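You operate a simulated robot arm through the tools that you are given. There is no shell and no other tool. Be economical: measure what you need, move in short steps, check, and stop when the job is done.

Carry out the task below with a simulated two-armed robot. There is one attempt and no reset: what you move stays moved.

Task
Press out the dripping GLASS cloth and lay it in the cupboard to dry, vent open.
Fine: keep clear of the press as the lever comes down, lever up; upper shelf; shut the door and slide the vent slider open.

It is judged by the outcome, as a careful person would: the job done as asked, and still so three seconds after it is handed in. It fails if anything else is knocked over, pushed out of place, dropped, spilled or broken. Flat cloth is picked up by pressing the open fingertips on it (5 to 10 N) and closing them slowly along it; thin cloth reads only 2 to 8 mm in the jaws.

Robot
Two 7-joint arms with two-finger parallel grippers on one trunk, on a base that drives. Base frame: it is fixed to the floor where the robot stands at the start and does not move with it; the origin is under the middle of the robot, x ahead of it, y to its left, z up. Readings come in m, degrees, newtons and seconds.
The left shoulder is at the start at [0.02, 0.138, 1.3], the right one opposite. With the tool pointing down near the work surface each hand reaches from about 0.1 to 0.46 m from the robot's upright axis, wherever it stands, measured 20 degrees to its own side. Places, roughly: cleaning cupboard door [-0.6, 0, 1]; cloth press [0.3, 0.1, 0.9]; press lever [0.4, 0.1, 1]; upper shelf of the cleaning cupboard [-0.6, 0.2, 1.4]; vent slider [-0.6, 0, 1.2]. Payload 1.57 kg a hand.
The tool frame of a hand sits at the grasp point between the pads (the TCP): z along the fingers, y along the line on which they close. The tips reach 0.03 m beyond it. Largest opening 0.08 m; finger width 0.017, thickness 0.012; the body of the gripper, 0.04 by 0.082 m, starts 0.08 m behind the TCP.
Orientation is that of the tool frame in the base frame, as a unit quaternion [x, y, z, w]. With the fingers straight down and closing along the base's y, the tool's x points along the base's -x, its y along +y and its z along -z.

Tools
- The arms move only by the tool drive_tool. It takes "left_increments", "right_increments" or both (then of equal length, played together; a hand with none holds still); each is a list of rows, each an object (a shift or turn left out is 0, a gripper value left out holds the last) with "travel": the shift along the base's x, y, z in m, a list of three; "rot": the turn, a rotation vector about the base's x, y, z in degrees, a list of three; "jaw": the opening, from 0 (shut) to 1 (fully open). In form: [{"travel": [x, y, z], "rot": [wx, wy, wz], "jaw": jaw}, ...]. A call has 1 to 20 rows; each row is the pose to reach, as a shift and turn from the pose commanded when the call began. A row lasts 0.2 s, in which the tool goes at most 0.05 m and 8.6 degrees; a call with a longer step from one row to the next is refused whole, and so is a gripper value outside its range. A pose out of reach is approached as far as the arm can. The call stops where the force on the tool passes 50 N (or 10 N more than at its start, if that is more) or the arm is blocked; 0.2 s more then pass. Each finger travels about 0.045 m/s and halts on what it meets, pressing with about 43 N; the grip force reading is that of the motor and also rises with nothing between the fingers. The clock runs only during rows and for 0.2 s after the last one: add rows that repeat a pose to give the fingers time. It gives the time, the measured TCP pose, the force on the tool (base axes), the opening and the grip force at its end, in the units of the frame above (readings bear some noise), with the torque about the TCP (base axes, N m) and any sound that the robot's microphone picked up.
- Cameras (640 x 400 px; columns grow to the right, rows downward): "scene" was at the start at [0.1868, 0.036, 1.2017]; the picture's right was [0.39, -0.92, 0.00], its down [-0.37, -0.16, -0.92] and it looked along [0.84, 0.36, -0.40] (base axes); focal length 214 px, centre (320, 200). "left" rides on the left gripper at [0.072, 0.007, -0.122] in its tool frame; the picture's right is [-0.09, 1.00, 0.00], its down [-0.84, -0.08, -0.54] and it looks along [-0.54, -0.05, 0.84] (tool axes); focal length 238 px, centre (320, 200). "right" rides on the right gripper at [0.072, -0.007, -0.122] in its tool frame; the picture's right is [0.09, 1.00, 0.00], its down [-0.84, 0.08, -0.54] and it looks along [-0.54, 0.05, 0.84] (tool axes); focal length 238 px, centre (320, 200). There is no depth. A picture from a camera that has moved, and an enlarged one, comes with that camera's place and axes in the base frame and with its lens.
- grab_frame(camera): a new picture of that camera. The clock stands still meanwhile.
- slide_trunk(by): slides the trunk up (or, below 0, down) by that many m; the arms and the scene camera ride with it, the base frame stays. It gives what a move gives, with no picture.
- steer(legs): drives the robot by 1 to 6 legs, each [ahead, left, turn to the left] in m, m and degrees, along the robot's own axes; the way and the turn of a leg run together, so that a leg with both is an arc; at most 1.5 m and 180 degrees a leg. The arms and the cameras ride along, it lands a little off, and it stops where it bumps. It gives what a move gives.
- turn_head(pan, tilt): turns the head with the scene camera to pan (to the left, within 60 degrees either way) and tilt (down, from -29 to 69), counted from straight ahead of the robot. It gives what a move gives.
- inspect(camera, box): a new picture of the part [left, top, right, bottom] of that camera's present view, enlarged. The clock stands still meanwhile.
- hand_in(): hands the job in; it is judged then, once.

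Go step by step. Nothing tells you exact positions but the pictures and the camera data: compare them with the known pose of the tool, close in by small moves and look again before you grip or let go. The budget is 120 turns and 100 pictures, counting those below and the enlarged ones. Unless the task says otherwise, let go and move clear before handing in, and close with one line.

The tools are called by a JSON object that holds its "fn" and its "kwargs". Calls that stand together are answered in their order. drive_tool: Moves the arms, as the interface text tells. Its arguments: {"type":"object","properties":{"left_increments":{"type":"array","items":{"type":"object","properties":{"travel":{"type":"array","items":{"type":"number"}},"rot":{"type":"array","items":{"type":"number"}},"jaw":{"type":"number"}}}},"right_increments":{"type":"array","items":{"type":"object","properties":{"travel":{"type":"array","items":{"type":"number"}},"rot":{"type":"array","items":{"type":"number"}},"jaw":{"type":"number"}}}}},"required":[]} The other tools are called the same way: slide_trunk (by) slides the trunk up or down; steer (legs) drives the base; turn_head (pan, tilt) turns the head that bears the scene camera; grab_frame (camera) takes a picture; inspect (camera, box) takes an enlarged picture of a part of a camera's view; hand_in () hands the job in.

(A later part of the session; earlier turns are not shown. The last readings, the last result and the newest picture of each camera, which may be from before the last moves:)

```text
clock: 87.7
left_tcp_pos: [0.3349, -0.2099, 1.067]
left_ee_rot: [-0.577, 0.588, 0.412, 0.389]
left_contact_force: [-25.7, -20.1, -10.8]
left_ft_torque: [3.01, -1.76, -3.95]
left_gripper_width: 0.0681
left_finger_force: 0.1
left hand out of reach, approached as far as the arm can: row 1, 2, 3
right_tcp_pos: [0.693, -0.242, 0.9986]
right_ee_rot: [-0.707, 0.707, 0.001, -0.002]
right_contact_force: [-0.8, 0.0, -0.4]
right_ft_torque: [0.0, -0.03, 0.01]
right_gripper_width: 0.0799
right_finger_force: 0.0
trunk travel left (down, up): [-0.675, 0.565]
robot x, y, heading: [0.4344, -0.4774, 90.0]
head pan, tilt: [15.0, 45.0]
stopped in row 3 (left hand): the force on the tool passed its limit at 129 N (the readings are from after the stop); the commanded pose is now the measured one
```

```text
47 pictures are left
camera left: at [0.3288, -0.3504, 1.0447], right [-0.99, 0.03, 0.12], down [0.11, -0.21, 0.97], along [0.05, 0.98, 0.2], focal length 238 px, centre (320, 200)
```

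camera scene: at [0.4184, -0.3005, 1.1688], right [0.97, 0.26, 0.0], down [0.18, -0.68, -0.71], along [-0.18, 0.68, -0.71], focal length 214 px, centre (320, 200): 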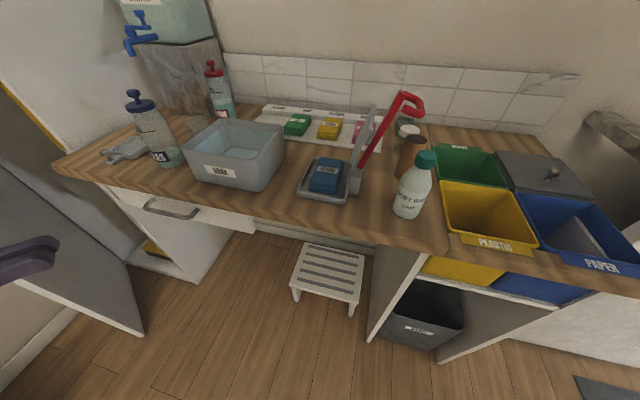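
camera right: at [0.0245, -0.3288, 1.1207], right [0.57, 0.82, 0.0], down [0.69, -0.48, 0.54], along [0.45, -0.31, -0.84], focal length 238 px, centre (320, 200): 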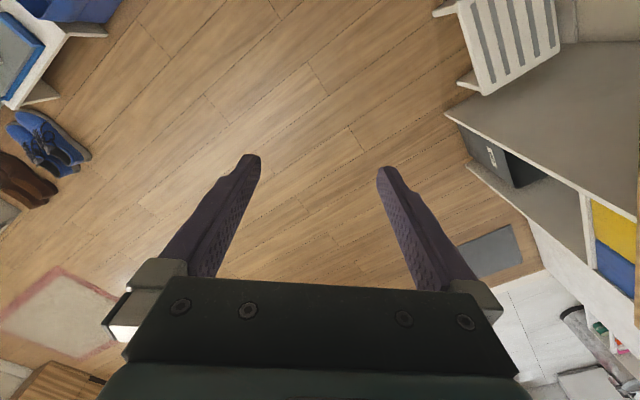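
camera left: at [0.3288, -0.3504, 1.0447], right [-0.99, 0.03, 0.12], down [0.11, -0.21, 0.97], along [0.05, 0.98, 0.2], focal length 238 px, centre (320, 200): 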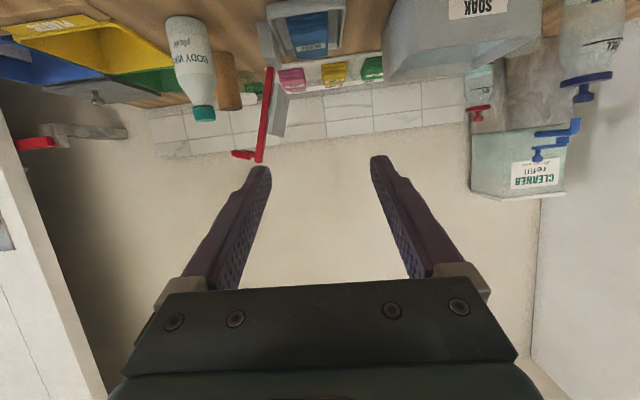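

The wrist touched the robot's own body. I'll extend the hand away (forward and left) before rotating further.

{"fn": "drive_tool", "kwargs": {"left_increments": [{"travel": [-0.02, 0.02, 0]}, {"travel": [-0.04, 0.05, 0.02]}, {"travel": [-0.06, 0.08, 0.04]}, {"travel": [-0.06, 0.1, 0.06]}, {"travel": [-0.06, 0.1, 0.08]}]}}

{"fn": "grab_frame", "kwargs": {"camera": "scene"}}

```text
clock: 88.9
left_tcp_pos: [0.2785, -0.0941, 1.1414]
left_ee_rot: [-0.576, 0.587, 0.412, 0.393]
left_contact_force: [-0.7, 0.3, -0.1]
left_ft_torque: [-0.04, 0.03, -0.01]
left_gripper_width: 0.068
left_finger_force: 0.1
left hand out of reach, approached as far as the arm can: row 1, 2, 3, 4, 5
right_tcp_pos: [0.6928, -0.2429, 0.9988]
right_ee_rot: [-0.707, 0.707, -0.001, -0.001]
right_contact_force: [0.5, 0.2, -0.2]
right_ft_torque: [0.0, 0.02, 0.02]
right_gripper_width: 0.08
right_finger_force: 0.1
trunk travel left (down, up): [-0.675, 0.565]
robot x, y, heading: [0.4377, -0.4794, 89.8]
head pan, tilt: [15.0, 45.0]
```

```text
46 pictures are left
camera scene: at [0.4184, -0.3004, 1.1687], right [0.97, 0.26, 0.0], down [0.18, -0.68, -0.71], along [-0.18, 0.68, -0.71], focal length 214 px, centre (320, 200)
```

scene: 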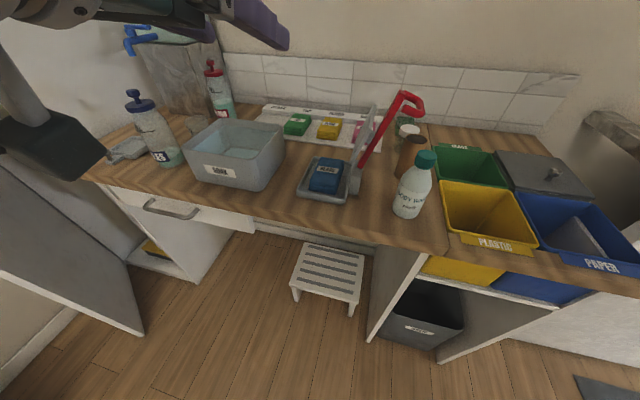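

Clear now. Pitch the remaining 69° to fingers-down.

{"fn": "drive_tool", "kwargs": {"left_increments": [{"rot": [-7.7, 0, 0]}, {"rot": [-15.4, 0, 0]}, {"rot": [-23.1, 0, 0]}, {"rot": [-30.8, 0, 0]}, {"rot": [-38.5, 0, 0]}, {"rot": [-46.2, 0, 0]}, {"rot": [-53.9, 0, 0]}, {"rot": [-61.6, 0, 0]}, {"rot": [-69.3, 0, 0]}, {"rot": [-69.3, 0, 0]}]}}

{"fn": "grab_frame", "kwargs": {"camera": "left"}}

```text
clock: 91.1
left_tcp_pos: [0.2797, -0.0953, 1.1417]
left_ee_rot: [-0.696, 0.718, 0.004, -0.005]
left_contact_force: [-0.3, 0.7, 0.6]
left_ft_torque: [0.01, 0.02, 0.02]
left_gripper_width: 0.0678
left_finger_force: 0.2
right_tcp_pos: [0.6939, -0.2431, 0.9986]
right_ee_rot: [0.707, -0.707, 0.0, -0.001]
right_contact_force: [0.6, 0.0, 0.2]
right_ft_torque: [0.03, 0.02, -0.03]
right_gripper_width: 0.08
right_finger_force: 0.0
trunk travel left (down, up): [-0.675, 0.565]
robot x, y, heading: [0.4368, -0.4808, 89.9]
head pan, tilt: [15.0, 45.0]
```

```text
45 pictures are left
camera left: at [0.274, -0.1664, 1.2644], right [-0.99, 0.12, 0.01], down [0.11, 0.83, 0.54], along [0.05, 0.54, -0.84], focal length 238 px, centre (320, 200)
```

left: 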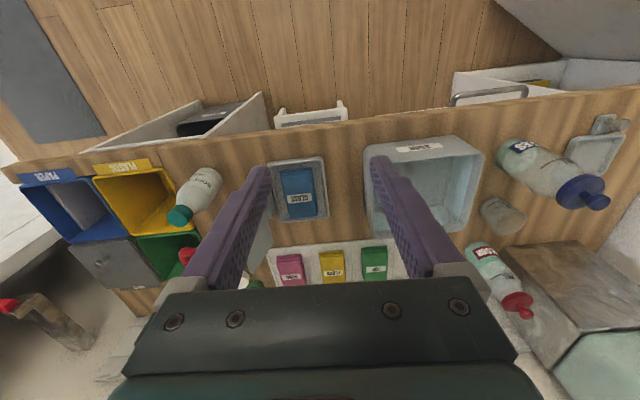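

Cloth confirmed at about (0.333, 0.065). I raise the right hand a bit for safety, drive 12 cm forward, then position above the cloth.

{"fn": "drive_tool", "kwargs": {"right_increments": [{"travel": [0, 0, 0.04]}, {"travel": [0, -0.01, 0.08]}, {"travel": [0, -0.02, 0.12]}]}}

{"fn": "steer", "kwargs": {"legs": [[0.13, 0, 0]]}}

{"fn": "drive_tool", "kwargs": {"left_increments": [{"travel": [0.02, 0.01, -0.02]}, {"travel": [0.04, 0.02, -0.05]}, {"travel": [0.051, 0.03, -0.08]}, {"travel": [0.051, 0.03, -0.11]}]}}

{"fn": "grab_frame", "kwargs": {"camera": "left"}}

{"fn": "grab_frame", "kwargs": {"camera": "scene"}}

```text
clock: 91.9
left_tcp_pos: [0.2799, -0.0933, 1.1415]
left_ee_rot: [-0.697, 0.717, 0.004, -0.005]
left_contact_force: [0.9, 0.4, 0.0]
left_ft_torque: [0.03, 0.02, 0.0]
left_gripper_width: 0.0681
left_finger_force: 0.1
right_tcp_pos: [0.6946, -0.2612, 1.1186]
right_ee_rot: [0.707, -0.707, 0.001, 0.001]
right_contact_force: [0.2, 1.0, -1.2]
right_ft_torque: [0.0, -0.01, 0.02]
right_gripper_width: 0.0799
right_finger_force: 0.1
trunk travel left (down, up): [-0.675, 0.565]
robot x, y, heading: [0.4403, -0.4768, 90.1]
head pan, tilt: [15.0, 45.0]
```

```text
clock: 93.2
left_tcp_pos: [0.2813, 0.0368, 1.1416]
left_ee_rot: [-0.698, 0.716, 0.005, -0.005]
left_contact_force: [0.5, -0.4, 0.1]
left_ft_torque: [-0.03, -0.02, -0.01]
left_gripper_width: 0.068
left_finger_force: 0.0
right_tcp_pos: [0.6943, -0.1325, 1.1186]
right_ee_rot: [-0.707, 0.708, -0.001, -0.001]
right_contact_force: [0.4, -0.1, 0.1]
right_ft_torque: [0.01, 0.02, -0.01]
right_gripper_width: 0.0799
right_finger_force: 0.1
trunk travel left (down, up): [-0.675, 0.565]
robot x, y, heading: [0.4372, -0.3461, 89.9]
head pan, tilt: [15.0, 45.0]
```

```text
clock: 94.2
left_tcp_pos: [0.3314, 0.0664, 1.0311]
left_ee_rot: [-0.696, 0.718, 0.006, -0.005]
left_contact_force: [-0.2, 0.2, 0.3]
left_ft_torque: [0.01, -0.02, 0.0]
left_gripper_width: 0.0679
left_finger_force: 0.2
right_tcp_pos: [0.6943, -0.1312, 1.1197]
right_ee_rot: [-0.707, 0.707, -0.001, -0.001]
right_contact_force: [0.8, 0.7, 0.2]
right_ft_torque: [0.01, 0.01, 0.01]
right_gripper_width: 0.0799
right_finger_force: 0.0
trunk travel left (down, up): [-0.675, 0.565]
robot x, y, heading: [0.4409, -0.3477, 89.8]
head pan, tilt: [15.0, 45.0]
```

```text
44 pictures are left
camera left: at [0.3251, -0.005, 1.1536], right [-0.99, 0.12, 0.01], down [0.11, 0.83, 0.54], along [0.05, 0.54, -0.84], focal length 238 px, centre (320, 200)
```

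left: 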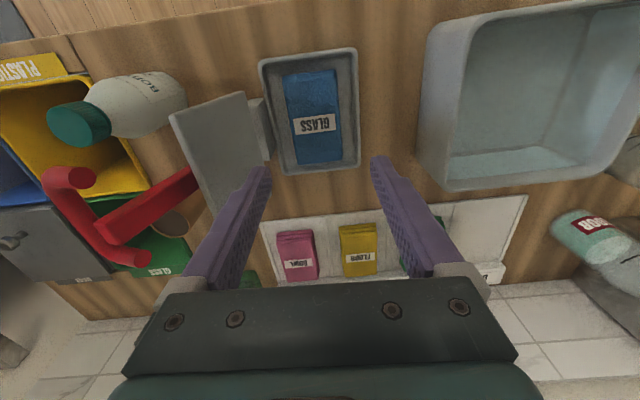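

```text
43 pictures are left
camera scene: at [0.4187, -0.17, 1.1687], right [0.97, 0.26, 0.0], down [0.18, -0.68, -0.71], along [-0.18, 0.68, -0.71], focal length 214 px, centre (320, 200)
```

scene: 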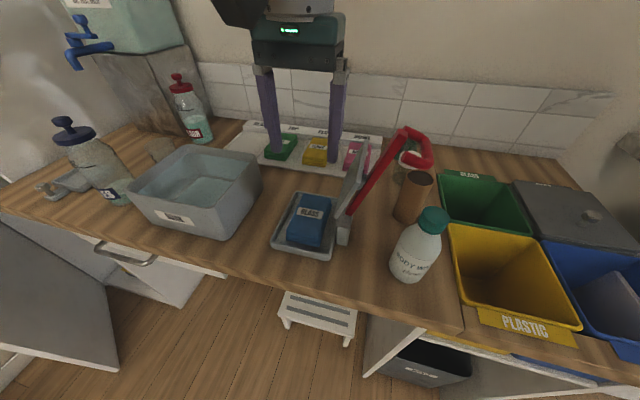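

Cloth is 59 × 96 mm centred at (0.335, 0.067). I'll descend with the fingers straddling its short side, stopping with tips just above the tray rim.

{"fn": "drive_tool", "kwargs": {"left_increments": [{"travel": [0.003, 0, -0.03], "jaw": 0.82}, {"travel": [0.003, 0, -0.065]}, {"travel": [0.003, 0, -0.095]}, {"travel": [0.003, 0, -0.115]}, {"travel": [0.003, 0, -0.125]}]}}

{"fn": "inspect", "kwargs": {"camera": "left", "box": [180, 40, 440, 240]}}

{"fn": "inspect", "kwargs": {"camera": "scene", "box": [230, 120, 400, 290]}}

```text
clock: 95.4
left_tcp_pos: [0.3346, 0.0677, 0.9071]
left_ee_rot: [-0.697, 0.717, 0.006, -0.004]
left_contact_force: [0.3, -0.6, -0.4]
left_ft_torque: [0.02, -0.03, 0.01]
left_gripper_width: 0.0655
left_finger_force: 0.0
right_tcp_pos: [0.6955, -0.1327, 1.1186]
right_ee_rot: [-0.707, 0.707, -0.001, -0.001]
right_contact_force: [0.2, 0.8, 0.9]
right_ft_torque: [0.04, -0.01, -0.01]
right_gripper_width: 0.0798
right_finger_force: 0.0
trunk travel left (down, up): [-0.675, 0.565]
robot x, y, heading: [0.4376, -0.3473, 90.3]
head pan, tilt: [15.0, 45.0]
```

```text
2.00 times, centred on (310, 140) of left
camera zoom: at [0.3295, -0.0046, 1.0294], right [-0.99, 0.12, 0.01], down [0.11, 0.83, 0.54], along [0.05, 0.54, -0.84], focal length 477 px, centre (340, 320)
```

zoom: 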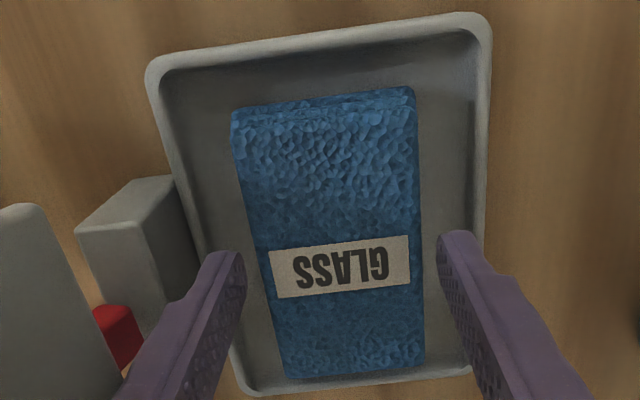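

```text
2.35 times, centred on (315, 205) of scene
camera zoom: at [0.4187, -0.17, 1.1687], right [0.97, 0.26, 0.0], down [0.18, -0.68, -0.71], along [-0.18, 0.68, -0.71], focal length 505 px, centre (332, 188)
```

zoom: 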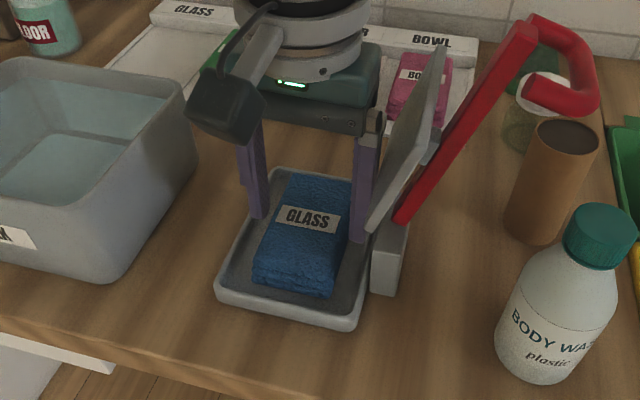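

Fingers fit neatly on both sides of the cloth, inside the tray and clear of the plate. Lower 1.5 cm more.

{"fn": "drive_tool", "kwargs": {"left_increments": [{"travel": [0, 0, -0.006]}, {"travel": [0, 0, -0.011]}, {"travel": [0, 0, -0.016]}]}}

{"fn": "inspect", "kwargs": {"camera": "left", "box": [180, 40, 440, 240]}}

{"fn": "inspect", "kwargs": {"camera": "scene", "box": [230, 120, 400, 290]}}

```text
clock: 96.2
left_tcp_pos: [0.3339, 0.0671, 0.8902]
left_ee_rot: [-0.697, 0.717, 0.005, -0.005]
left_contact_force: [1.4, 0.0, 0.3]
left_ft_torque: [0.01, 0.0, 0.0]
left_gripper_width: 0.0658
left_finger_force: 0.2
right_tcp_pos: [0.6954, -0.1323, 1.1183]
right_ee_rot: [-0.707, 0.707, -0.001, -0.001]
right_contact_force: [0.3, -0.7, 0.3]
right_ft_torque: [-0.02, -0.01, -0.02]
right_gripper_width: 0.0801
right_finger_force: 0.1
trunk travel left (down, up): [-0.675, 0.565]
robot x, y, heading: [0.4387, -0.3497, 89.7]
head pan, tilt: [15.0, 45.0]
```

```text
2.00 times, centred on (310, 140) of left
camera zoom: at [0.3288, -0.0055, 1.0126], right [-0.99, 0.12, 0.01], down [0.11, 0.83, 0.54], along [0.05, 0.54, -0.84], focal length 477 px, centre (340, 320)
```

zoom: 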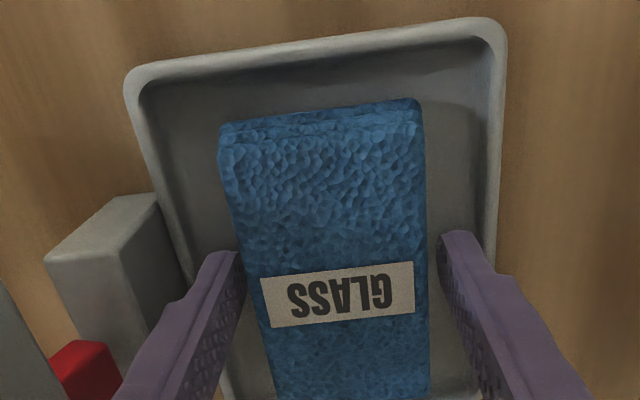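

```text
2.35 times, centred on (315, 205) of scene
camera zoom: at [0.4187, -0.17, 1.1687], right [0.97, 0.26, 0.0], down [0.18, -0.68, -0.71], along [-0.18, 0.68, -0.71], focal length 505 px, centre (332, 188)
```

zoom: 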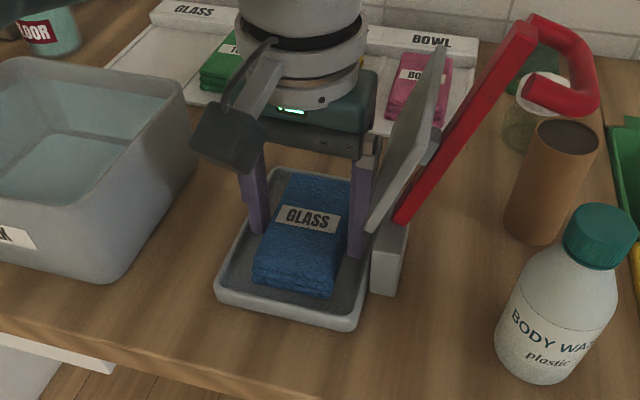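

No contact so far. Lower 6 mm more and close slowly on the cloth.

{"fn": "drive_tool", "kwargs": {"left_increments": [{"travel": [0.001, 0, -0.006]}, {"travel": [0.001, 0, -0.006], "jaw": 0.7}, {"travel": [0.001, 0, -0.006], "jaw": 0.6}, {"travel": [0.001, 0, -0.006], "jaw": 0.5}, {"travel": [0.001, 0, -0.006], "jaw": 0.4}, {"travel": [0.001, 0, -0.006], "jaw": 0.3}, {"travel": [0.001, 0, -0.006], "jaw": 0.2}, {"travel": [0.001, 0, -0.006], "jaw": 0.1}, {"travel": [0.001, 0, -0.006], "jaw": 0.05}, {"travel": [0.001, 0, -0.006], "jaw": 0.05}]}}

{"fn": "inspect", "kwargs": {"camera": "left", "box": [180, 40, 440, 240]}}

```text
clock: 96.7
left_tcp_pos: [0.3384, 0.0678, 0.8889]
left_ee_rot: [-0.696, 0.718, 0.003, -0.003]
left_contact_force: [-3.5, -9.6, 21.4]
left_ft_torque: [-0.32, -0.72, -0.32]
left_gripper_width: 0.0595
left_finger_force: 11.9
right_tcp_pos: [0.6949, -0.1323, 1.1187]
right_ee_rot: [0.708, -0.706, 0.0, 0.002]
right_contact_force: [0.2, -0.4, -0.8]
right_ft_torque: [0.02, 0.02, 0.02]
right_gripper_width: 0.0796
right_finger_force: 0.1
trunk travel left (down, up): [-0.675, 0.565]
robot x, y, heading: [0.4423, -0.3477, 90.2]
head pan, tilt: [15.0, 45.0]
stopped in row 2 (left hand): the force on the tool passed its limit at 57 N (the readings are from after the stop); the commanded pose is now the measured one
```

```text
2.00 times, centred on (310, 140) of left
camera zoom: at [0.3303, -0.0051, 1.0117], right [-0.99, 0.12, 0.01], down [0.11, 0.83, 0.54], along [0.06, 0.54, -0.84], focal length 477 px, centre (340, 320)
```

zoom: 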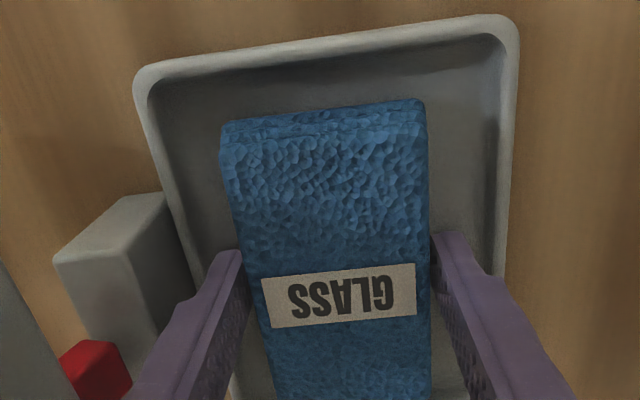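

Tips met the tray; the fingers now touch both cloth sides. I raise 4 mm and close.

{"fn": "drive_tool", "kwargs": {"left_increments": [{"travel": [-0.002, 0, 0.004], "jaw": 0.7}, {"travel": [-0.002, 0, 0.004], "jaw": 0.62}, {"travel": [-0.002, 0, 0.004], "jaw": 0.54}, {"travel": [-0.002, 0, 0.004], "jaw": 0.45}, {"travel": [-0.002, 0, 0.004], "jaw": 0.35}, {"travel": [-0.002, 0, 0.004], "jaw": 0.35}]}}

{"fn": "inspect", "kwargs": {"camera": "left", "box": [180, 40, 440, 240]}}

```text
clock: 98.1
left_tcp_pos: [0.3364, 0.0674, 0.8914]
left_ee_rot: [-0.696, 0.718, 0.003, -0.001]
left_contact_force: [0.6, 0.2, -0.4]
left_ft_torque: [0.03, -0.02, 0.01]
left_gripper_width: 0.0587
left_finger_force: 43.2
right_tcp_pos: [0.6948, -0.1327, 1.1172]
right_ee_rot: [0.707, -0.707, 0.0, 0.0]
right_contact_force: [0.0, 0.2, 0.9]
right_ft_torque: [0.0, 0.01, -0.01]
right_gripper_width: 0.0803
right_finger_force: 0.0
trunk travel left (down, up): [-0.675, 0.565]
robot x, y, heading: [0.4359, -0.3463, 90.0]
head pan, tilt: [15.0, 45.0]
```

```text
2.00 times, centred on (310, 140) of left
camera zoom: at [0.3291, -0.0051, 1.014], right [-0.99, 0.12, 0.01], down [0.11, 0.83, 0.54], along [0.06, 0.54, -0.84], focal length 477 px, centre (340, 320)
```

zoom: 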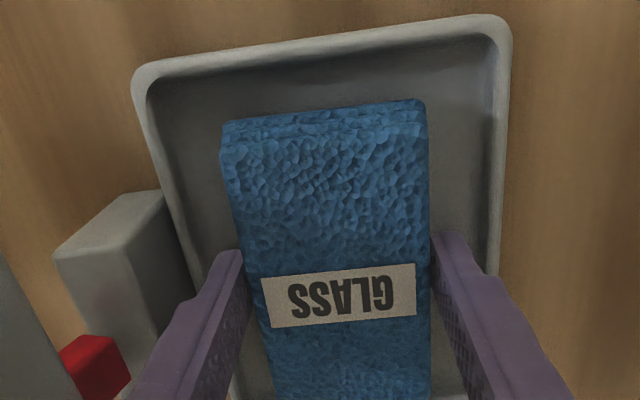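

The cloth is held firmly (58.7 mm, 43 N). Lift straight up slowly.

{"fn": "drive_tool", "kwargs": {"left_increments": [{"travel": [-0.001, 0, 0.01]}, {"travel": [-0.002, 0, 0.025]}, {"travel": [-0.002, 0, 0.045]}, {"travel": [-0.002, 0, 0.07]}, {"travel": [-0.002, 0, 0.1]}, {"travel": [-0.002, 0, 0.13]}, {"travel": [-0.002, 0, 0.16]}, {"travel": [-0.002, 0, 0.19]}, {"travel": [-0.002, 0, 0.22]}, {"travel": [-0.002, 0, 0.25]}]}}

{"fn": "grab_frame", "kwargs": {"camera": "scene"}}

{"fn": "grab_frame", "kwargs": {"camera": "left"}}

```text
clock: 100.3
left_tcp_pos: [0.3344, 0.0666, 1.1436]
left_ee_rot: [-0.695, 0.719, 0.002, -0.003]
left_contact_force: [-0.6, 0.8, -0.5]
left_ft_torque: [0.01, -0.01, -0.02]
left_gripper_width: 0.0587
left_finger_force: 43.1
right_tcp_pos: [0.6944, -0.1323, 1.1187]
right_ee_rot: [-0.707, 0.707, -0.001, -0.001]
right_contact_force: [-0.1, -0.2, 0.1]
right_ft_torque: [0.01, 0.02, -0.03]
right_gripper_width: 0.0798
right_finger_force: 0.1
trunk travel left (down, up): [-0.675, 0.565]
robot x, y, heading: [0.4402, -0.3518, 90.1]
head pan, tilt: [15.0, 45.0]
```

```text
36 pictures are left
camera scene: at [0.4185, -0.1703, 1.1686], right [0.97, 0.26, 0.0], down [0.18, -0.68, -0.71], along [-0.18, 0.68, -0.71], focal length 214 px, centre (320, 200)
```

scene: 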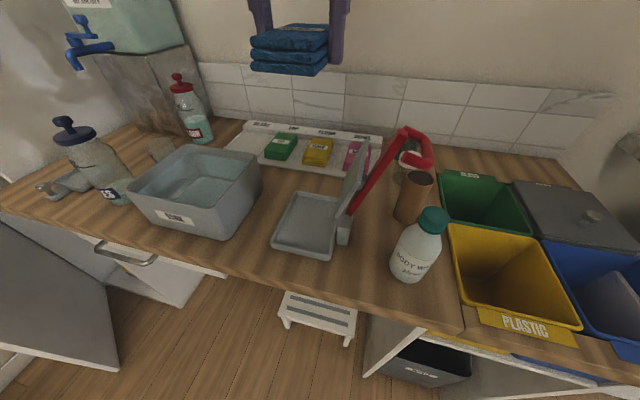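

```text
35 pictures are left
camera left: at [0.3266, -0.0057, 1.2664], right [-0.99, 0.12, 0.01], down [0.11, 0.83, 0.54], along [0.06, 0.54, -0.84], focal length 238 px, centre (320, 200)
```

left: 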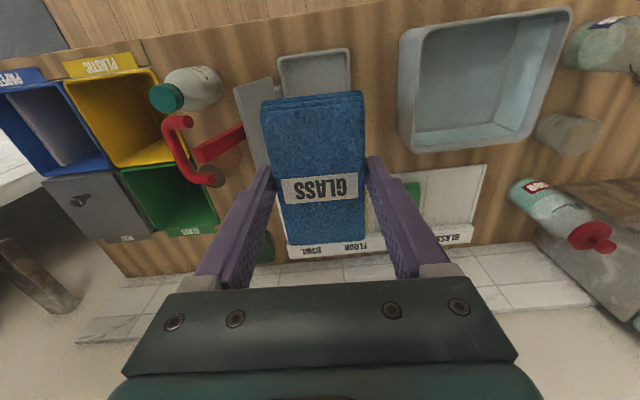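

Cloth is in hand, tray empty, lever still up. I'll raise the trunk for the upper shelf, back away, and drive toward the cupboard; first I'll use the right hand to push the door wider.

{"fn": "slide_trunk", "kwargs": {"by": 0.42}}

{"fn": "steer", "kwargs": {"legs": [[-0.17, 0, 0], [0, 0.43, 0], [0, 0, 75]]}}

{"fn": "turn_head", "kwargs": {"pan": -15, "tilt": 25}}

{"fn": "grab_frame", "kwargs": {"camera": "scene"}}

```text
refused: 0.42 is not a number from -0.4 to 0.4
```

```text
clock: 107.3
left_tcp_pos: [-0.4232, -0.5245, 1.1433]
left_ee_rot: [0.991, -0.137, -0.001, 0.003]
left_contact_force: [-1.0, 0.3, -0.7]
left_ft_torque: [0.03, 0.0, 0.03]
left_gripper_width: 0.0588
left_finger_force: 42.5
right_tcp_pos: [-0.1429, -0.2229, 1.1186]
right_ee_rot: [0.993, -0.122, 0.001, 0.001]
right_contact_force: [-0.3, 0.6, 0.5]
right_ft_torque: [0.0, 0.0, -0.01]
right_gripper_width: 0.0799
right_finger_force: 0.0
trunk travel left (down, up): [-0.675, 0.565]
robot x, y, heading: [0.0069, -0.5235, 165.8]
head pan, tilt: [15.0, 45.0]
```

```text
clock: 108.2
left_tcp_pos: [-0.4228, -0.5252, 1.144]
left_ee_rot: [0.991, -0.137, 0.001, 0.003]
left_contact_force: [0.1, 0.2, -0.4]
left_ft_torque: [-0.02, 0.03, -0.01]
left_gripper_width: 0.0588
left_finger_force: 43.2
right_tcp_pos: [-0.1427, -0.2224, 1.119]
right_ee_rot: [0.993, -0.121, 0.001, 0.0]
right_contact_force: [0.6, 0.5, 0.5]
right_ft_torque: [0.02, 0.0, 0.02]
right_gripper_width: 0.08
right_finger_force: 0.1
trunk travel left (down, up): [-0.675, 0.565]
robot x, y, heading: [0.0062, -0.5237, 166.0]
head pan, tilt: [-15.0, 25.0]
```

```text
34 pictures are left
camera scene: at [-0.1709, -0.4561, 1.1992], right [0.49, 0.87, 0.0], down [0.37, -0.21, -0.91], along [-0.79, 0.44, -0.42], focal length 214 px, centre (320, 200)
```

scene: 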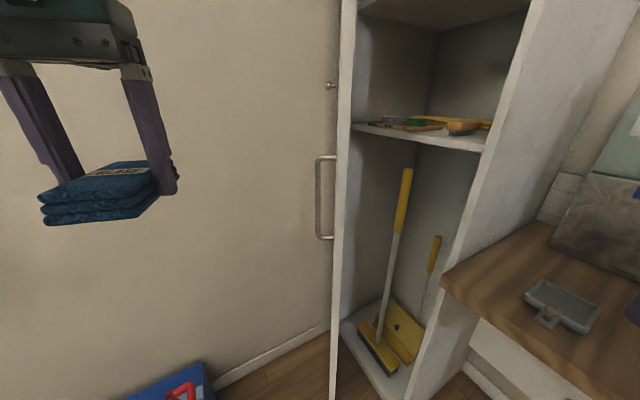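

The door is only ~36° open (seen edge-on). I'll tuck the left hand with the cloth to the side, come closer, and use the closed right fingers to push the door wider from its inner side.

{"fn": "drive_tool", "kwargs": {"left_increments": [{"travel": [0.012, -0.035, 0.01]}, {"travel": [0.024, -0.07, 0.02]}, {"travel": [0.036, -0.105, 0.03]}, {"travel": [0.048, -0.14, 0.03]}, {"travel": [0.06, -0.17, 0.03]}, {"travel": [0.07, -0.195, 0.03]}], "right_increments": [{"travel": [0, 0, 0], "jaw": 0}, {"travel": [0, 0, 0]}, {"travel": [0, 0, 0]}, {"travel": [0, 0, 0]}, {"travel": [0, 0, 0]}, {"travel": [0, 0, 0]}]}}

{"fn": "steer", "kwargs": {"legs": [[0.13, 0, 0]]}}

{"fn": "drive_tool", "kwargs": {"right_increments": [{"travel": [-0.04, 0.01, 0]}, {"travel": [-0.08, 0.02, 0]}, {"travel": [-0.12, 0.02, 0]}, {"travel": [-0.15, 0.02, 0]}]}}

{"fn": "turn_head", "kwargs": {"pan": -20, "tilt": 20}}

{"fn": "grab_frame", "kwargs": {"camera": "scene"}}

```text
clock: 109.8
left_tcp_pos: [-0.3394, -0.7243, 1.1461]
left_ee_rot: [0.987, -0.146, 0.053, 0.03]
left_contact_force: [0.1, -0.6, -0.5]
left_ft_torque: [-0.03, -0.01, 0.06]
left_gripper_width: 0.0589
left_finger_force: 43.0
right_tcp_pos: [-0.1426, -0.2231, 1.1188]
right_ee_rot: [0.992, -0.122, 0.001, 0.0]
right_contact_force: [-0.9, -0.6, -0.4]
right_ft_torque: [0.0, -0.04, 0.01]
right_gripper_width: 0.0
right_finger_force: 20.9
trunk travel left (down, up): [-0.675, 0.565]
robot x, y, heading: [0.0007, -0.5286, 166.1]
head pan, tilt: [-15.0, 25.0]
stopped in row 6 (left hand): the arm was blocked; the commanded pose is now the measured one
```

```text
clock: 111.1
left_tcp_pos: [-0.4657, -0.6915, 1.1477]
left_ee_rot: [0.988, -0.145, 0.052, 0.029]
left_contact_force: [0.4, 0.2, -0.2]
left_ft_torque: [0.01, 0.0, 0.01]
left_gripper_width: 0.0587
left_finger_force: 43.1
right_tcp_pos: [-0.2691, -0.1916, 1.1179]
right_ee_rot: [0.992, -0.123, 0.001, 0.001]
right_contact_force: [-0.6, 0.2, -0.3]
right_ft_torque: [-0.02, 0.02, 0.0]
right_gripper_width: 0.0001
right_finger_force: 21.5
trunk travel left (down, up): [-0.675, 0.565]
robot x, y, heading: [-0.125, -0.4946, 165.8]
head pan, tilt: [-15.0, 25.0]
```

```text
clock: 112.1
left_tcp_pos: [-0.4661, -0.6908, 1.1475]
left_ee_rot: [0.987, -0.146, 0.052, 0.029]
left_contact_force: [0.4, 0.2, -0.2]
left_ft_torque: [0.0, -0.01, 0.02]
left_gripper_width: 0.0588
left_finger_force: 42.9
right_tcp_pos: [-0.4181, -0.1707, 1.1177]
right_ee_rot: [0.992, -0.123, 0.001, -0.001]
right_contact_force: [-0.1, 0.4, -1.1]
right_ft_torque: [0.0, 0.0, -0.01]
right_gripper_width: 0.0
right_finger_force: 22.1
trunk travel left (down, up): [-0.675, 0.565]
robot x, y, heading: [-0.1198, -0.4926, 165.8]
head pan, tilt: [-15.0, 25.0]
```

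```text
clock: 112.8
left_tcp_pos: [-0.4656, -0.6924, 1.1459]
left_ee_rot: [0.987, -0.147, 0.053, 0.029]
left_contact_force: [0.7, -0.1, -0.7]
left_ft_torque: [0.0, -0.05, 0.0]
left_gripper_width: 0.0589
left_finger_force: 43.1
right_tcp_pos: [-0.4179, -0.1695, 1.1193]
right_ee_rot: [0.992, -0.123, 0.001, 0.0]
right_contact_force: [-0.4, 0.1, 0.3]
right_ft_torque: [-0.04, 0.02, 0.02]
right_gripper_width: 0.0
right_finger_force: 21.4
trunk travel left (down, up): [-0.675, 0.565]
robot x, y, heading: [-0.1208, -0.4955, 165.9]
head pan, tilt: [-20.0, 20.0]
```

```text
33 pictures are left
camera scene: at [-0.2936, -0.4167, 1.2073], right [0.56, 0.83, 0.0], down [0.28, -0.19, -0.94], along [-0.78, 0.53, -0.34], focal length 214 px, centre (320, 200)
```

scene: 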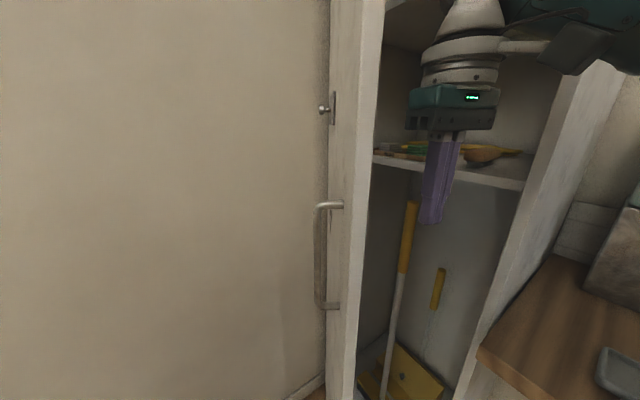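

The right fingertips are on the inner side of the door. Push it along its arc.

{"fn": "drive_tool", "kwargs": {"right_increments": [{"travel": [-0.017, -0.021, 0]}, {"travel": [-0.033, -0.042, 0]}, {"travel": [-0.045, -0.06, 0]}, {"travel": [-0.057, -0.076, 0]}, {"travel": [-0.07, -0.092, 0]}, {"travel": [-0.084, -0.108, 0]}, {"travel": [-0.1, -0.122, 0]}, {"travel": [-0.115, -0.136, 0]}, {"travel": [-0.131, -0.149, 0]}, {"travel": [-0.148, -0.162, 0]}, {"travel": [-0.166, -0.173, 0]}, {"travel": [-0.184, -0.183, 0]}]}}

{"fn": "grab_frame", "kwargs": {"camera": "scene"}}

```text
clock: 115.4
left_tcp_pos: [-0.4668, -0.6916, 1.146]
left_ee_rot: [0.987, -0.146, 0.052, 0.029]
left_contact_force: [-0.3, 0.1, -1.4]
left_ft_torque: [0.0, 0.0, 0.01]
left_gripper_width: 0.0588
left_finger_force: 42.6
right_tcp_pos: [-0.5511, -0.3415, 1.1197]
right_ee_rot: [0.993, -0.122, 0.001, 0.0]
right_contact_force: [0.7, 0.0, 0.3]
right_ft_torque: [-0.02, -0.01, -0.01]
right_gripper_width: 0.0
right_finger_force: 21.2
right hand out of reach, approached as far as the arm can: row 10, 11, 12
trunk travel left (down, up): [-0.675, 0.565]
robot x, y, heading: [-0.1179, -0.4969, 165.8]
head pan, tilt: [-20.0, 20.0]
```

```text
32 pictures are left
camera scene: at [-0.2935, -0.4167, 1.2074], right [0.56, 0.83, 0.0], down [0.28, -0.19, -0.94], along [-0.78, 0.53, -0.34], focal length 214 px, centre (320, 200)
```

scene: 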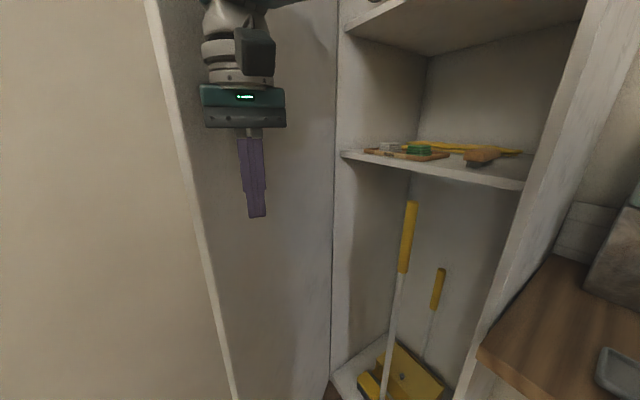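

Door is now about 55–60° open. Drive forward 13 cm with the hand still inside to push it further.

{"fn": "steer", "kwargs": {"legs": [[0.13, 0, 0]]}}

{"fn": "grab_frame", "kwargs": {"camera": "scene"}}

```text
clock: 116.7
left_tcp_pos: [-0.5905, -0.6617, 1.1461]
left_ee_rot: [0.988, -0.145, 0.054, 0.029]
left_contact_force: [-0.3, -0.2, -0.5]
left_ft_torque: [-0.02, -0.02, 0.02]
left_gripper_width: 0.0589
left_finger_force: 43.2
right_tcp_pos: [-0.6761, -0.3105, 1.1206]
right_ee_rot: [0.992, -0.122, 0.001, 0.0]
right_contact_force: [0.2, -0.6, -0.8]
right_ft_torque: [-0.03, 0.04, -0.01]
right_gripper_width: 0.0
right_finger_force: 21.6
trunk travel left (down, up): [-0.675, 0.565]
robot x, y, heading: [-0.2459, -0.4616, 166.1]
head pan, tilt: [-20.0, 20.0]
```

```text
31 pictures are left
camera scene: at [-0.4178, -0.3856, 1.2074], right [0.56, 0.83, 0.0], down [0.28, -0.19, -0.94], along [-0.78, 0.53, -0.34], focal length 214 px, centre (320, 200)
```

scene: 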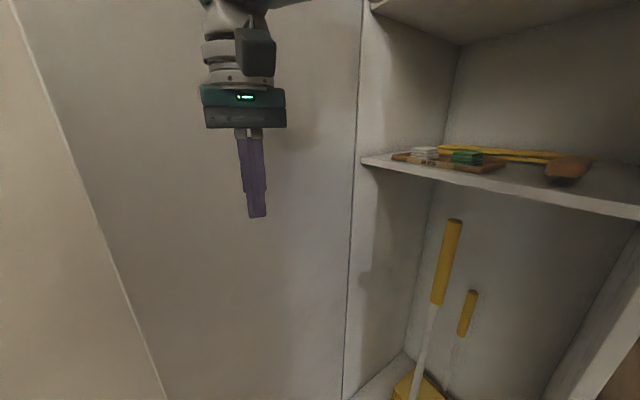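

Door is ~80° open. Retract the right hand, raise the trunk 0.4 m, then turn to face the opening.

{"fn": "drive_tool", "kwargs": {"right_increments": [{"travel": [0.036, 0.027, 0]}, {"travel": [0.072, 0.054, 0]}, {"travel": [0.108, 0.081, 0]}, {"travel": [0.144, 0.108, 0]}, {"travel": [0.18, 0.135, 0]}, {"travel": [0.215, 0.16, 0]}]}}

{"fn": "slide_trunk", "kwargs": {"by": 0.4}}

{"fn": "steer", "kwargs": {"legs": [[0, 0, -62]]}}

{"fn": "turn_head", "kwargs": {"pan": 15, "tilt": 25}}

{"fn": "grab_frame", "kwargs": {"camera": "scene"}}

```text
clock: 118.0
left_tcp_pos: [-0.5905, -0.6608, 1.1465]
left_ee_rot: [0.988, -0.145, 0.053, 0.029]
left_contact_force: [0.6, 0.4, 0.1]
left_ft_torque: [-0.06, 0.03, -0.01]
left_gripper_width: 0.0587
left_finger_force: 42.9
right_tcp_pos: [-0.4562, -0.1488, 1.1218]
right_ee_rot: [0.993, -0.122, 0.002, 0.0]
right_contact_force: [0.5, -0.1, 0.4]
right_ft_torque: [0.02, -0.02, 0.0]
right_gripper_width: 0.0
right_finger_force: 21.1
trunk travel left (down, up): [-0.675, 0.565]
robot x, y, heading: [-0.2435, -0.4626, 166.1]
head pan, tilt: [-20.0, 20.0]
```

```text
clock: 121.9
left_tcp_pos: [-0.5901, -0.6603, 1.5466]
left_ee_rot: [0.988, -0.145, 0.054, 0.029]
left_contact_force: [-0.9, 0.2, -0.6]
left_ft_torque: [-0.02, 0.02, 0.0]
left_gripper_width: 0.0588
left_finger_force: 42.8
right_tcp_pos: [-0.4582, -0.15, 1.5226]
right_ee_rot: [0.992, -0.124, 0.001, 0.0]
right_contact_force: [-0.4, 1.2, 0.7]
right_ft_torque: [-0.02, 0.0, 0.01]
right_gripper_width: 0.0
right_finger_force: 21.4
trunk travel left (down, up): [-1.075, 0.165]
robot x, y, heading: [-0.2467, -0.4611, 166.0]
head pan, tilt: [-20.0, 20.0]
```

```text
clock: 125.0
left_tcp_pos: [-0.5841, -0.2515, 1.5469]
left_ee_rot: [0.772, -0.632, 0.031, 0.052]
left_contact_force: [-0.2, 0.2, 0.1]
left_ft_torque: [0.01, 0.03, -0.02]
left_gripper_width: 0.0589
left_finger_force: 43.2
right_tcp_pos: [-0.0709, -0.128, 1.5224]
right_ee_rot: [0.789, -0.615, 0.001, 0.0]
right_contact_force: [0.0, 0.3, 0.3]
right_ft_torque: [0.03, -0.02, -0.02]
right_gripper_width: 0.0
right_finger_force: 21.3
trunk travel left (down, up): [-1.075, 0.165]
robot x, y, heading: [-0.2433, -0.4646, 103.8]
head pan, tilt: [-20.0, 20.0]
```

```text
clock: 126.0
left_tcp_pos: [-0.5848, -0.2531, 1.546]
left_ee_rot: [0.773, -0.632, 0.031, 0.052]
left_contact_force: [0.1, 0.7, 0.0]
left_ft_torque: [-0.02, -0.01, 0.0]
left_gripper_width: 0.0587
left_finger_force: 42.0
right_tcp_pos: [-0.0705, -0.1271, 1.5216]
right_ee_rot: [0.789, -0.615, 0.001, 0.001]
right_contact_force: [0.3, -0.6, 0.5]
right_ft_torque: [0.01, -0.01, 0.02]
right_gripper_width: 0.0
right_finger_force: 21.3
trunk travel left (down, up): [-1.075, 0.165]
robot x, y, heading: [-0.2446, -0.4582, 103.8]
head pan, tilt: [15.0, 25.0]
```

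```text
30 pictures are left
camera scene: at [-0.3129, -0.2847, 1.5993], right [0.87, 0.49, 0.0], down [0.21, -0.37, -0.91], along [-0.44, 0.79, -0.42], focal length 214 px, centre (320, 200)
```

scene: 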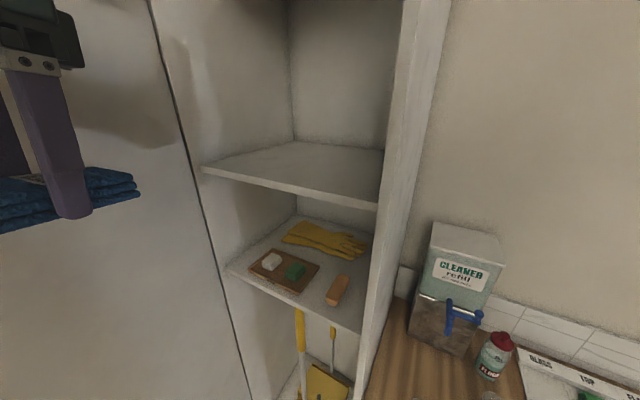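

The upper shelf (top at z≈1.45) is empty and clear. Drive 17 cm closer.

{"fn": "steer", "kwargs": {"legs": [[0.17, 0, 0]]}}

{"fn": "drive_tool", "kwargs": {"left_increments": [{"travel": [0.015, 0.02, 0.02], "rot": [2, 0, 0]}, {"travel": [0.03, 0.05, 0.025], "rot": [4, 0, 0]}, {"travel": [0.045, 0.08, 0.025], "rot": [6, 0, 0]}, {"travel": [0.055, 0.11, 0.025], "rot": [6.9, 1, 0]}]}}

{"fn": "grab_frame", "kwargs": {"camera": "scene"}}

```text
clock: 127.5
left_tcp_pos: [-0.6259, -0.0831, 1.5464]
left_ee_rot: [0.772, -0.633, 0.031, 0.052]
left_contact_force: [-0.3, 0.2, -0.4]
left_ft_torque: [0.0, 0.03, 0.02]
left_gripper_width: 0.0586
left_finger_force: 43.2
right_tcp_pos: [-0.1115, 0.0406, 1.5223]
right_ee_rot: [0.788, -0.615, 0.001, 0.0]
right_contact_force: [-0.1, -0.4, 0.1]
right_ft_torque: [-0.02, -0.03, 0.0]
right_gripper_width: 0.0
right_finger_force: 21.3
trunk travel left (down, up): [-1.075, 0.165]
robot x, y, heading: [-0.2865, -0.2931, 104.1]
head pan, tilt: [15.0, 25.0]
```

```text
clock: 128.5
left_tcp_pos: [-0.5701, 0.0261, 1.5712]
left_ee_rot: [0.774, -0.632, -0.015, 0.01]
left_contact_force: [-0.1, -0.3, -0.4]
left_ft_torque: [0.0, -0.01, 0.01]
left_gripper_width: 0.0586
left_finger_force: 42.7
right_tcp_pos: [-0.114, 0.0405, 1.5214]
right_ee_rot: [0.788, -0.616, 0.001, 0.001]
right_contact_force: [0.6, -0.3, 0.1]
right_ft_torque: [0.01, 0.0, -0.04]
right_gripper_width: 0.0
right_finger_force: 21.4
trunk travel left (down, up): [-1.075, 0.165]
robot x, y, heading: [-0.2868, -0.295, 104.1]
head pan, tilt: [15.0, 25.0]
```

```text
29 pictures are left
camera scene: at [-0.3547, -0.117, 1.5993], right [0.87, 0.48, 0.0], down [0.2, -0.37, -0.91], along [-0.44, 0.79, -0.42], focal length 214 px, centre (320, 200)
```

scene: 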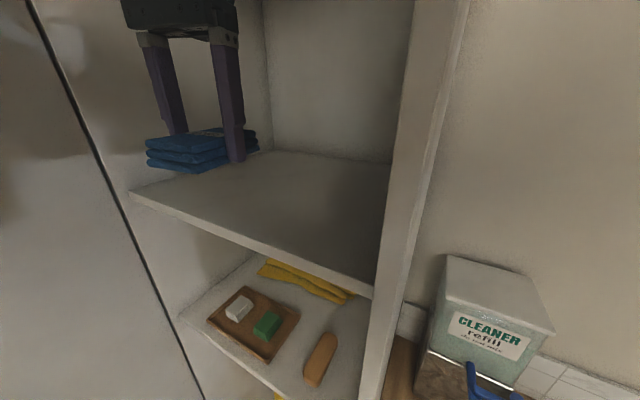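

Hand is entering above the shelf. Extend 7 cm further in.

{"fn": "drive_tool", "kwargs": {"left_increments": [{"travel": [0.005, 0.025, 0]}, {"travel": [0.01, 0.05, 0]}, {"travel": [0.012, 0.075, 0]}, {"travel": [0.012, 0.085, 0]}]}}

{"fn": "grab_frame", "kwargs": {"camera": "left"}}

```text
clock: 129.5
left_tcp_pos: [-0.5587, 0.1118, 1.5712]
left_ee_rot: [0.773, -0.634, -0.014, 0.012]
left_contact_force: [0.3, 0.3, -0.9]
left_ft_torque: [0.0, 0.04, 0.01]
left_gripper_width: 0.0586
left_finger_force: 43.6
right_tcp_pos: [-0.1129, 0.0396, 1.5216]
right_ee_rot: [0.788, -0.615, 0.001, 0.0]
right_contact_force: [0.4, 0.5, -0.7]
right_ft_torque: [0.04, -0.01, 0.02]
right_gripper_width: 0.0
right_finger_force: 20.9
trunk travel left (down, up): [-1.075, 0.165]
robot x, y, heading: [-0.2876, -0.2935, 103.8]
head pan, tilt: [15.0, 25.0]
```

```text
28 pictures are left
camera left: at [-0.5456, 0.0395, 1.6931], right [-0.99, -0.11, 0.04], down [-0.07, 0.84, 0.55], along [-0.09, 0.54, -0.84], focal length 238 px, centre (320, 200)
```

left: 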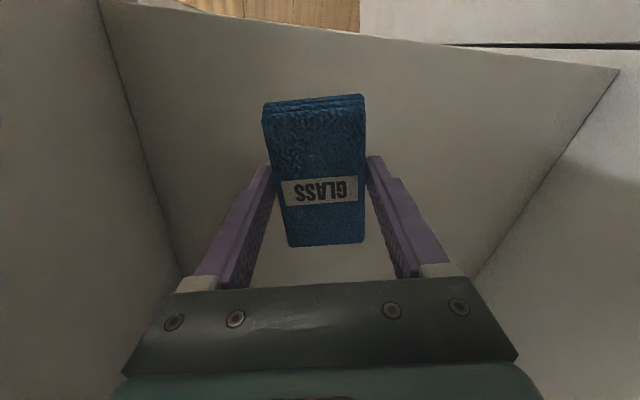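

Cloth is fully above the shelf. Lower gently until contact.

{"fn": "drive_tool", "kwargs": {"left_increments": [{"travel": [0, 0, -0.025]}, {"travel": [0, 0, -0.05]}, {"travel": [0, 0, -0.068]}, {"travel": [0, 0, -0.074]}, {"travel": [0, 0, -0.078]}]}}

{"fn": "inspect", "kwargs": {"camera": "scene", "box": [120, 60, 400, 280]}}

```text
clock: 130.7
left_tcp_pos: [-0.5594, 0.1119, 1.4935]
left_ee_rot: [0.774, -0.632, -0.015, 0.012]
left_contact_force: [1.1, 0.4, 0.1]
left_ft_torque: [0.03, -0.02, -0.01]
left_gripper_width: 0.0588
left_finger_force: 43.1
right_tcp_pos: [-0.1137, 0.0401, 1.5219]
right_ee_rot: [0.788, -0.615, 0.0, 0.001]
right_contact_force: [-0.8, 0.6, 0.1]
right_ft_torque: [0.01, -0.04, -0.03]
right_gripper_width: 0.0
right_finger_force: 21.3
trunk travel left (down, up): [-1.075, 0.165]
robot x, y, heading: [-0.2856, -0.293, 104.0]
head pan, tilt: [15.0, 25.0]
```

```text
1.82 times, centred on (260, 170) of scene
camera zoom: at [-0.3547, -0.117, 1.5993], right [0.87, 0.48, 0.0], down [0.2, -0.37, -0.91], along [-0.44, 0.79, -0.42], focal length 390 px, centre (429, 254)
```

zoom: 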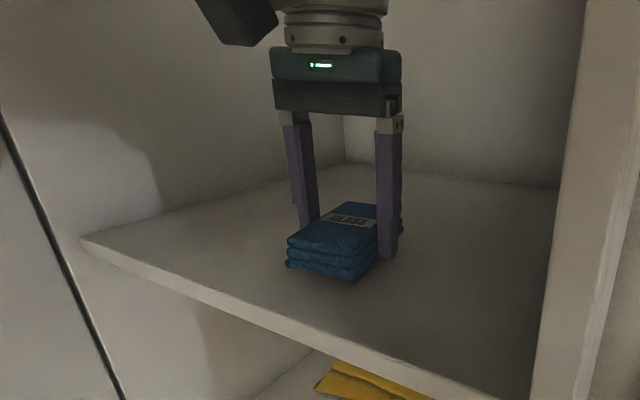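

Very near. Lower in 2 mm steps.

{"fn": "drive_tool", "kwargs": {"left_increments": [{"travel": [0, 0, -0.002]}, {"travel": [0, 0, -0.004]}, {"travel": [0, 0, -0.006]}, {"travel": [0, 0, -0.007]}]}}

```text
clock: 131.7
left_tcp_pos: [-0.559, 0.1107, 1.4862]
left_ee_rot: [0.774, -0.633, -0.015, 0.011]
left_contact_force: [-0.3, -0.1, -1.0]
left_ft_torque: [0.01, 0.02, 0.01]
left_gripper_width: 0.0588
left_finger_force: 43.1
right_tcp_pos: [-0.1127, 0.0393, 1.522]
right_ee_rot: [0.788, -0.615, 0.001, 0.001]
right_contact_force: [-0.2, -0.7, -0.4]
right_ft_torque: [-0.04, -0.04, -0.02]
right_gripper_width: 0.0001
right_finger_force: 21.3
trunk travel left (down, up): [-1.075, 0.165]
robot x, y, heading: [-0.2883, -0.2906, 104.0]
head pan, tilt: [15.0, 25.0]
```

{"fn": "drive_tool", "kwargs": {"left_increments": [{"travel": [0, 0, -0.002]}, {"travel": [0, 0, -0.004]}, {"travel": [0, 0, -0.005]}]}}

{"fn": "inspect", "kwargs": {"camera": "scene", "box": [220, 120, 360, 220]}}

```text
clock: 132.5
left_tcp_pos: [-0.5584, 0.111, 1.4821]
left_ee_rot: [0.775, -0.632, -0.014, 0.012]
left_contact_force: [0.5, 0.6, -0.4]
left_ft_torque: [0.05, 0.02, -0.02]
left_gripper_width: 0.0585
left_finger_force: 42.7
right_tcp_pos: [-0.1118, 0.0395, 1.5208]
right_ee_rot: [0.788, -0.616, 0.001, 0.001]
right_contact_force: [0.3, -1.0, -1.1]
right_ft_torque: [0.0, -0.01, -0.03]
right_gripper_width: 0.0
right_finger_force: 21.2
trunk travel left (down, up): [-1.075, 0.165]
robot x, y, heading: [-0.2896, -0.2946, 104.1]
head pan, tilt: [15.0, 25.0]
```

```text
4.00 times, centred on (290, 170) of scene
camera zoom: at [-0.3547, -0.117, 1.5993], right [0.87, 0.48, 0.0], down [0.2, -0.37, -0.91], along [-0.44, 0.79, -0.42], focal length 858 px, centre (440, 320)
```

zoom: 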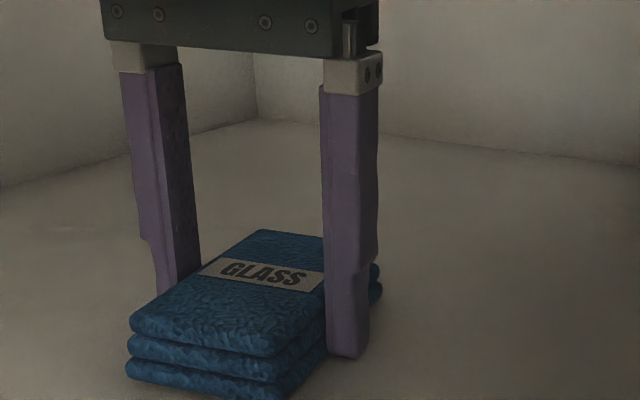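

Not touching yet; continue in small steps until the force rises.

{"fn": "drive_tool", "kwargs": {"left_increments": [{"travel": [0, 0, -0.002]}, {"travel": [0, 0, -0.004]}, {"travel": [0, 0, -0.006]}]}}

{"fn": "drive_tool", "kwargs": {"left_increments": [{"travel": [0, 0, -0.002]}, {"travel": [0, 0, -0.004]}, {"travel": [0, 0, -0.006]}]}}

```text
clock: 133.3
left_tcp_pos: [-0.5591, 0.1113, 1.4814]
left_ee_rot: [0.774, -0.633, -0.014, 0.008]
left_contact_force: [-3.7, -4.5, 17.7]
left_ft_torque: [-0.29, -0.59, -0.2]
left_gripper_width: 0.0587
left_finger_force: 43.3
right_tcp_pos: [-0.114, 0.0395, 1.522]
right_ee_rot: [0.788, -0.615, -0.002, 0.001]
right_contact_force: [0.2, -0.4, -0.2]
right_ft_torque: [-0.03, 0.0, -0.01]
right_gripper_width: 0.0001
right_finger_force: 21.4
trunk travel left (down, up): [-1.075, 0.165]
robot x, y, heading: [-0.2936, -0.2941, 104.4]
head pan, tilt: [15.0, 25.0]
stopped in row 3 (left hand): the force on the tool passed its limit at 55 N (the readings are from after the stop); the commanded pose is now the measured one
```

```text
clock: 133.8
left_tcp_pos: [-0.5594, 0.1112, 1.4812]
left_ee_rot: [0.773, -0.634, -0.014, 0.008]
left_contact_force: [-3.3, -4.6, 17.9]
left_ft_torque: [-0.31, -0.59, -0.2]
left_gripper_width: 0.0588
left_finger_force: 42.8
right_tcp_pos: [-0.1124, 0.0397, 1.5221]
right_ee_rot: [0.788, -0.615, 0.0, 0.001]
right_contact_force: [0.1, 1.1, 0.1]
right_ft_torque: [0.01, -0.04, 0.0]
right_gripper_width: 0.0
right_finger_force: 21.3
trunk travel left (down, up): [-1.075, 0.165]
robot x, y, heading: [-0.2898, -0.2945, 104.3]
head pan, tilt: [15.0, 25.0]
stopped in row 2 (left hand): the force on the tool passed its limit at 54 N (the readings are from after the stop); the commanded pose is now the measured one
```

The cloth rests on the shelf. Ease up slightly, open, and lift straight out.

{"fn": "drive_tool", "kwargs": {"left_increments": [{"travel": [0, 0, 0.001]}, {"travel": [0, 0, 0.001], "jaw": 0.8}, {"travel": [0, 0, 0.001], "jaw": 0.95}, {"travel": [0, 0, 0.001]}, {"travel": [0, 0, 0.02]}, {"travel": [0, 0, 0.05]}, {"travel": [0, 0, 0.08]}]}}

{"fn": "grab_frame", "kwargs": {"camera": "left"}}

```text
clock: 135.4
left_tcp_pos: [-0.5582, 0.1104, 1.5603]
left_ee_rot: [0.772, -0.635, -0.013, 0.01]
left_contact_force: [0.7, -0.1, -0.5]
left_ft_torque: [0.01, 0.02, 0.02]
left_gripper_width: 0.0759
left_finger_force: 0.1
right_tcp_pos: [-0.1139, 0.0404, 1.5221]
right_ee_rot: [0.788, -0.615, 0.0, 0.0]
right_contact_force: [0.0, -0.1, -0.2]
right_ft_torque: [0.03, 0.0, -0.02]
right_gripper_width: 0.0
right_finger_force: 20.9
trunk travel left (down, up): [-1.075, 0.165]
robot x, y, heading: [-0.2836, -0.2964, 104.0]
head pan, tilt: [15.0, 25.0]
```

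```text
25 pictures are left
camera left: at [-0.5465, 0.0385, 1.6815], right [-0.99, -0.1, 0.03], down [-0.07, 0.83, 0.55], along [-0.08, 0.54, -0.84], focal length 238 px, centre (320, 200)
```

left: 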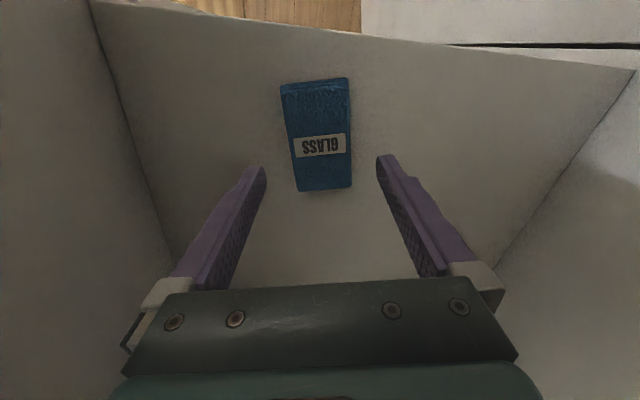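

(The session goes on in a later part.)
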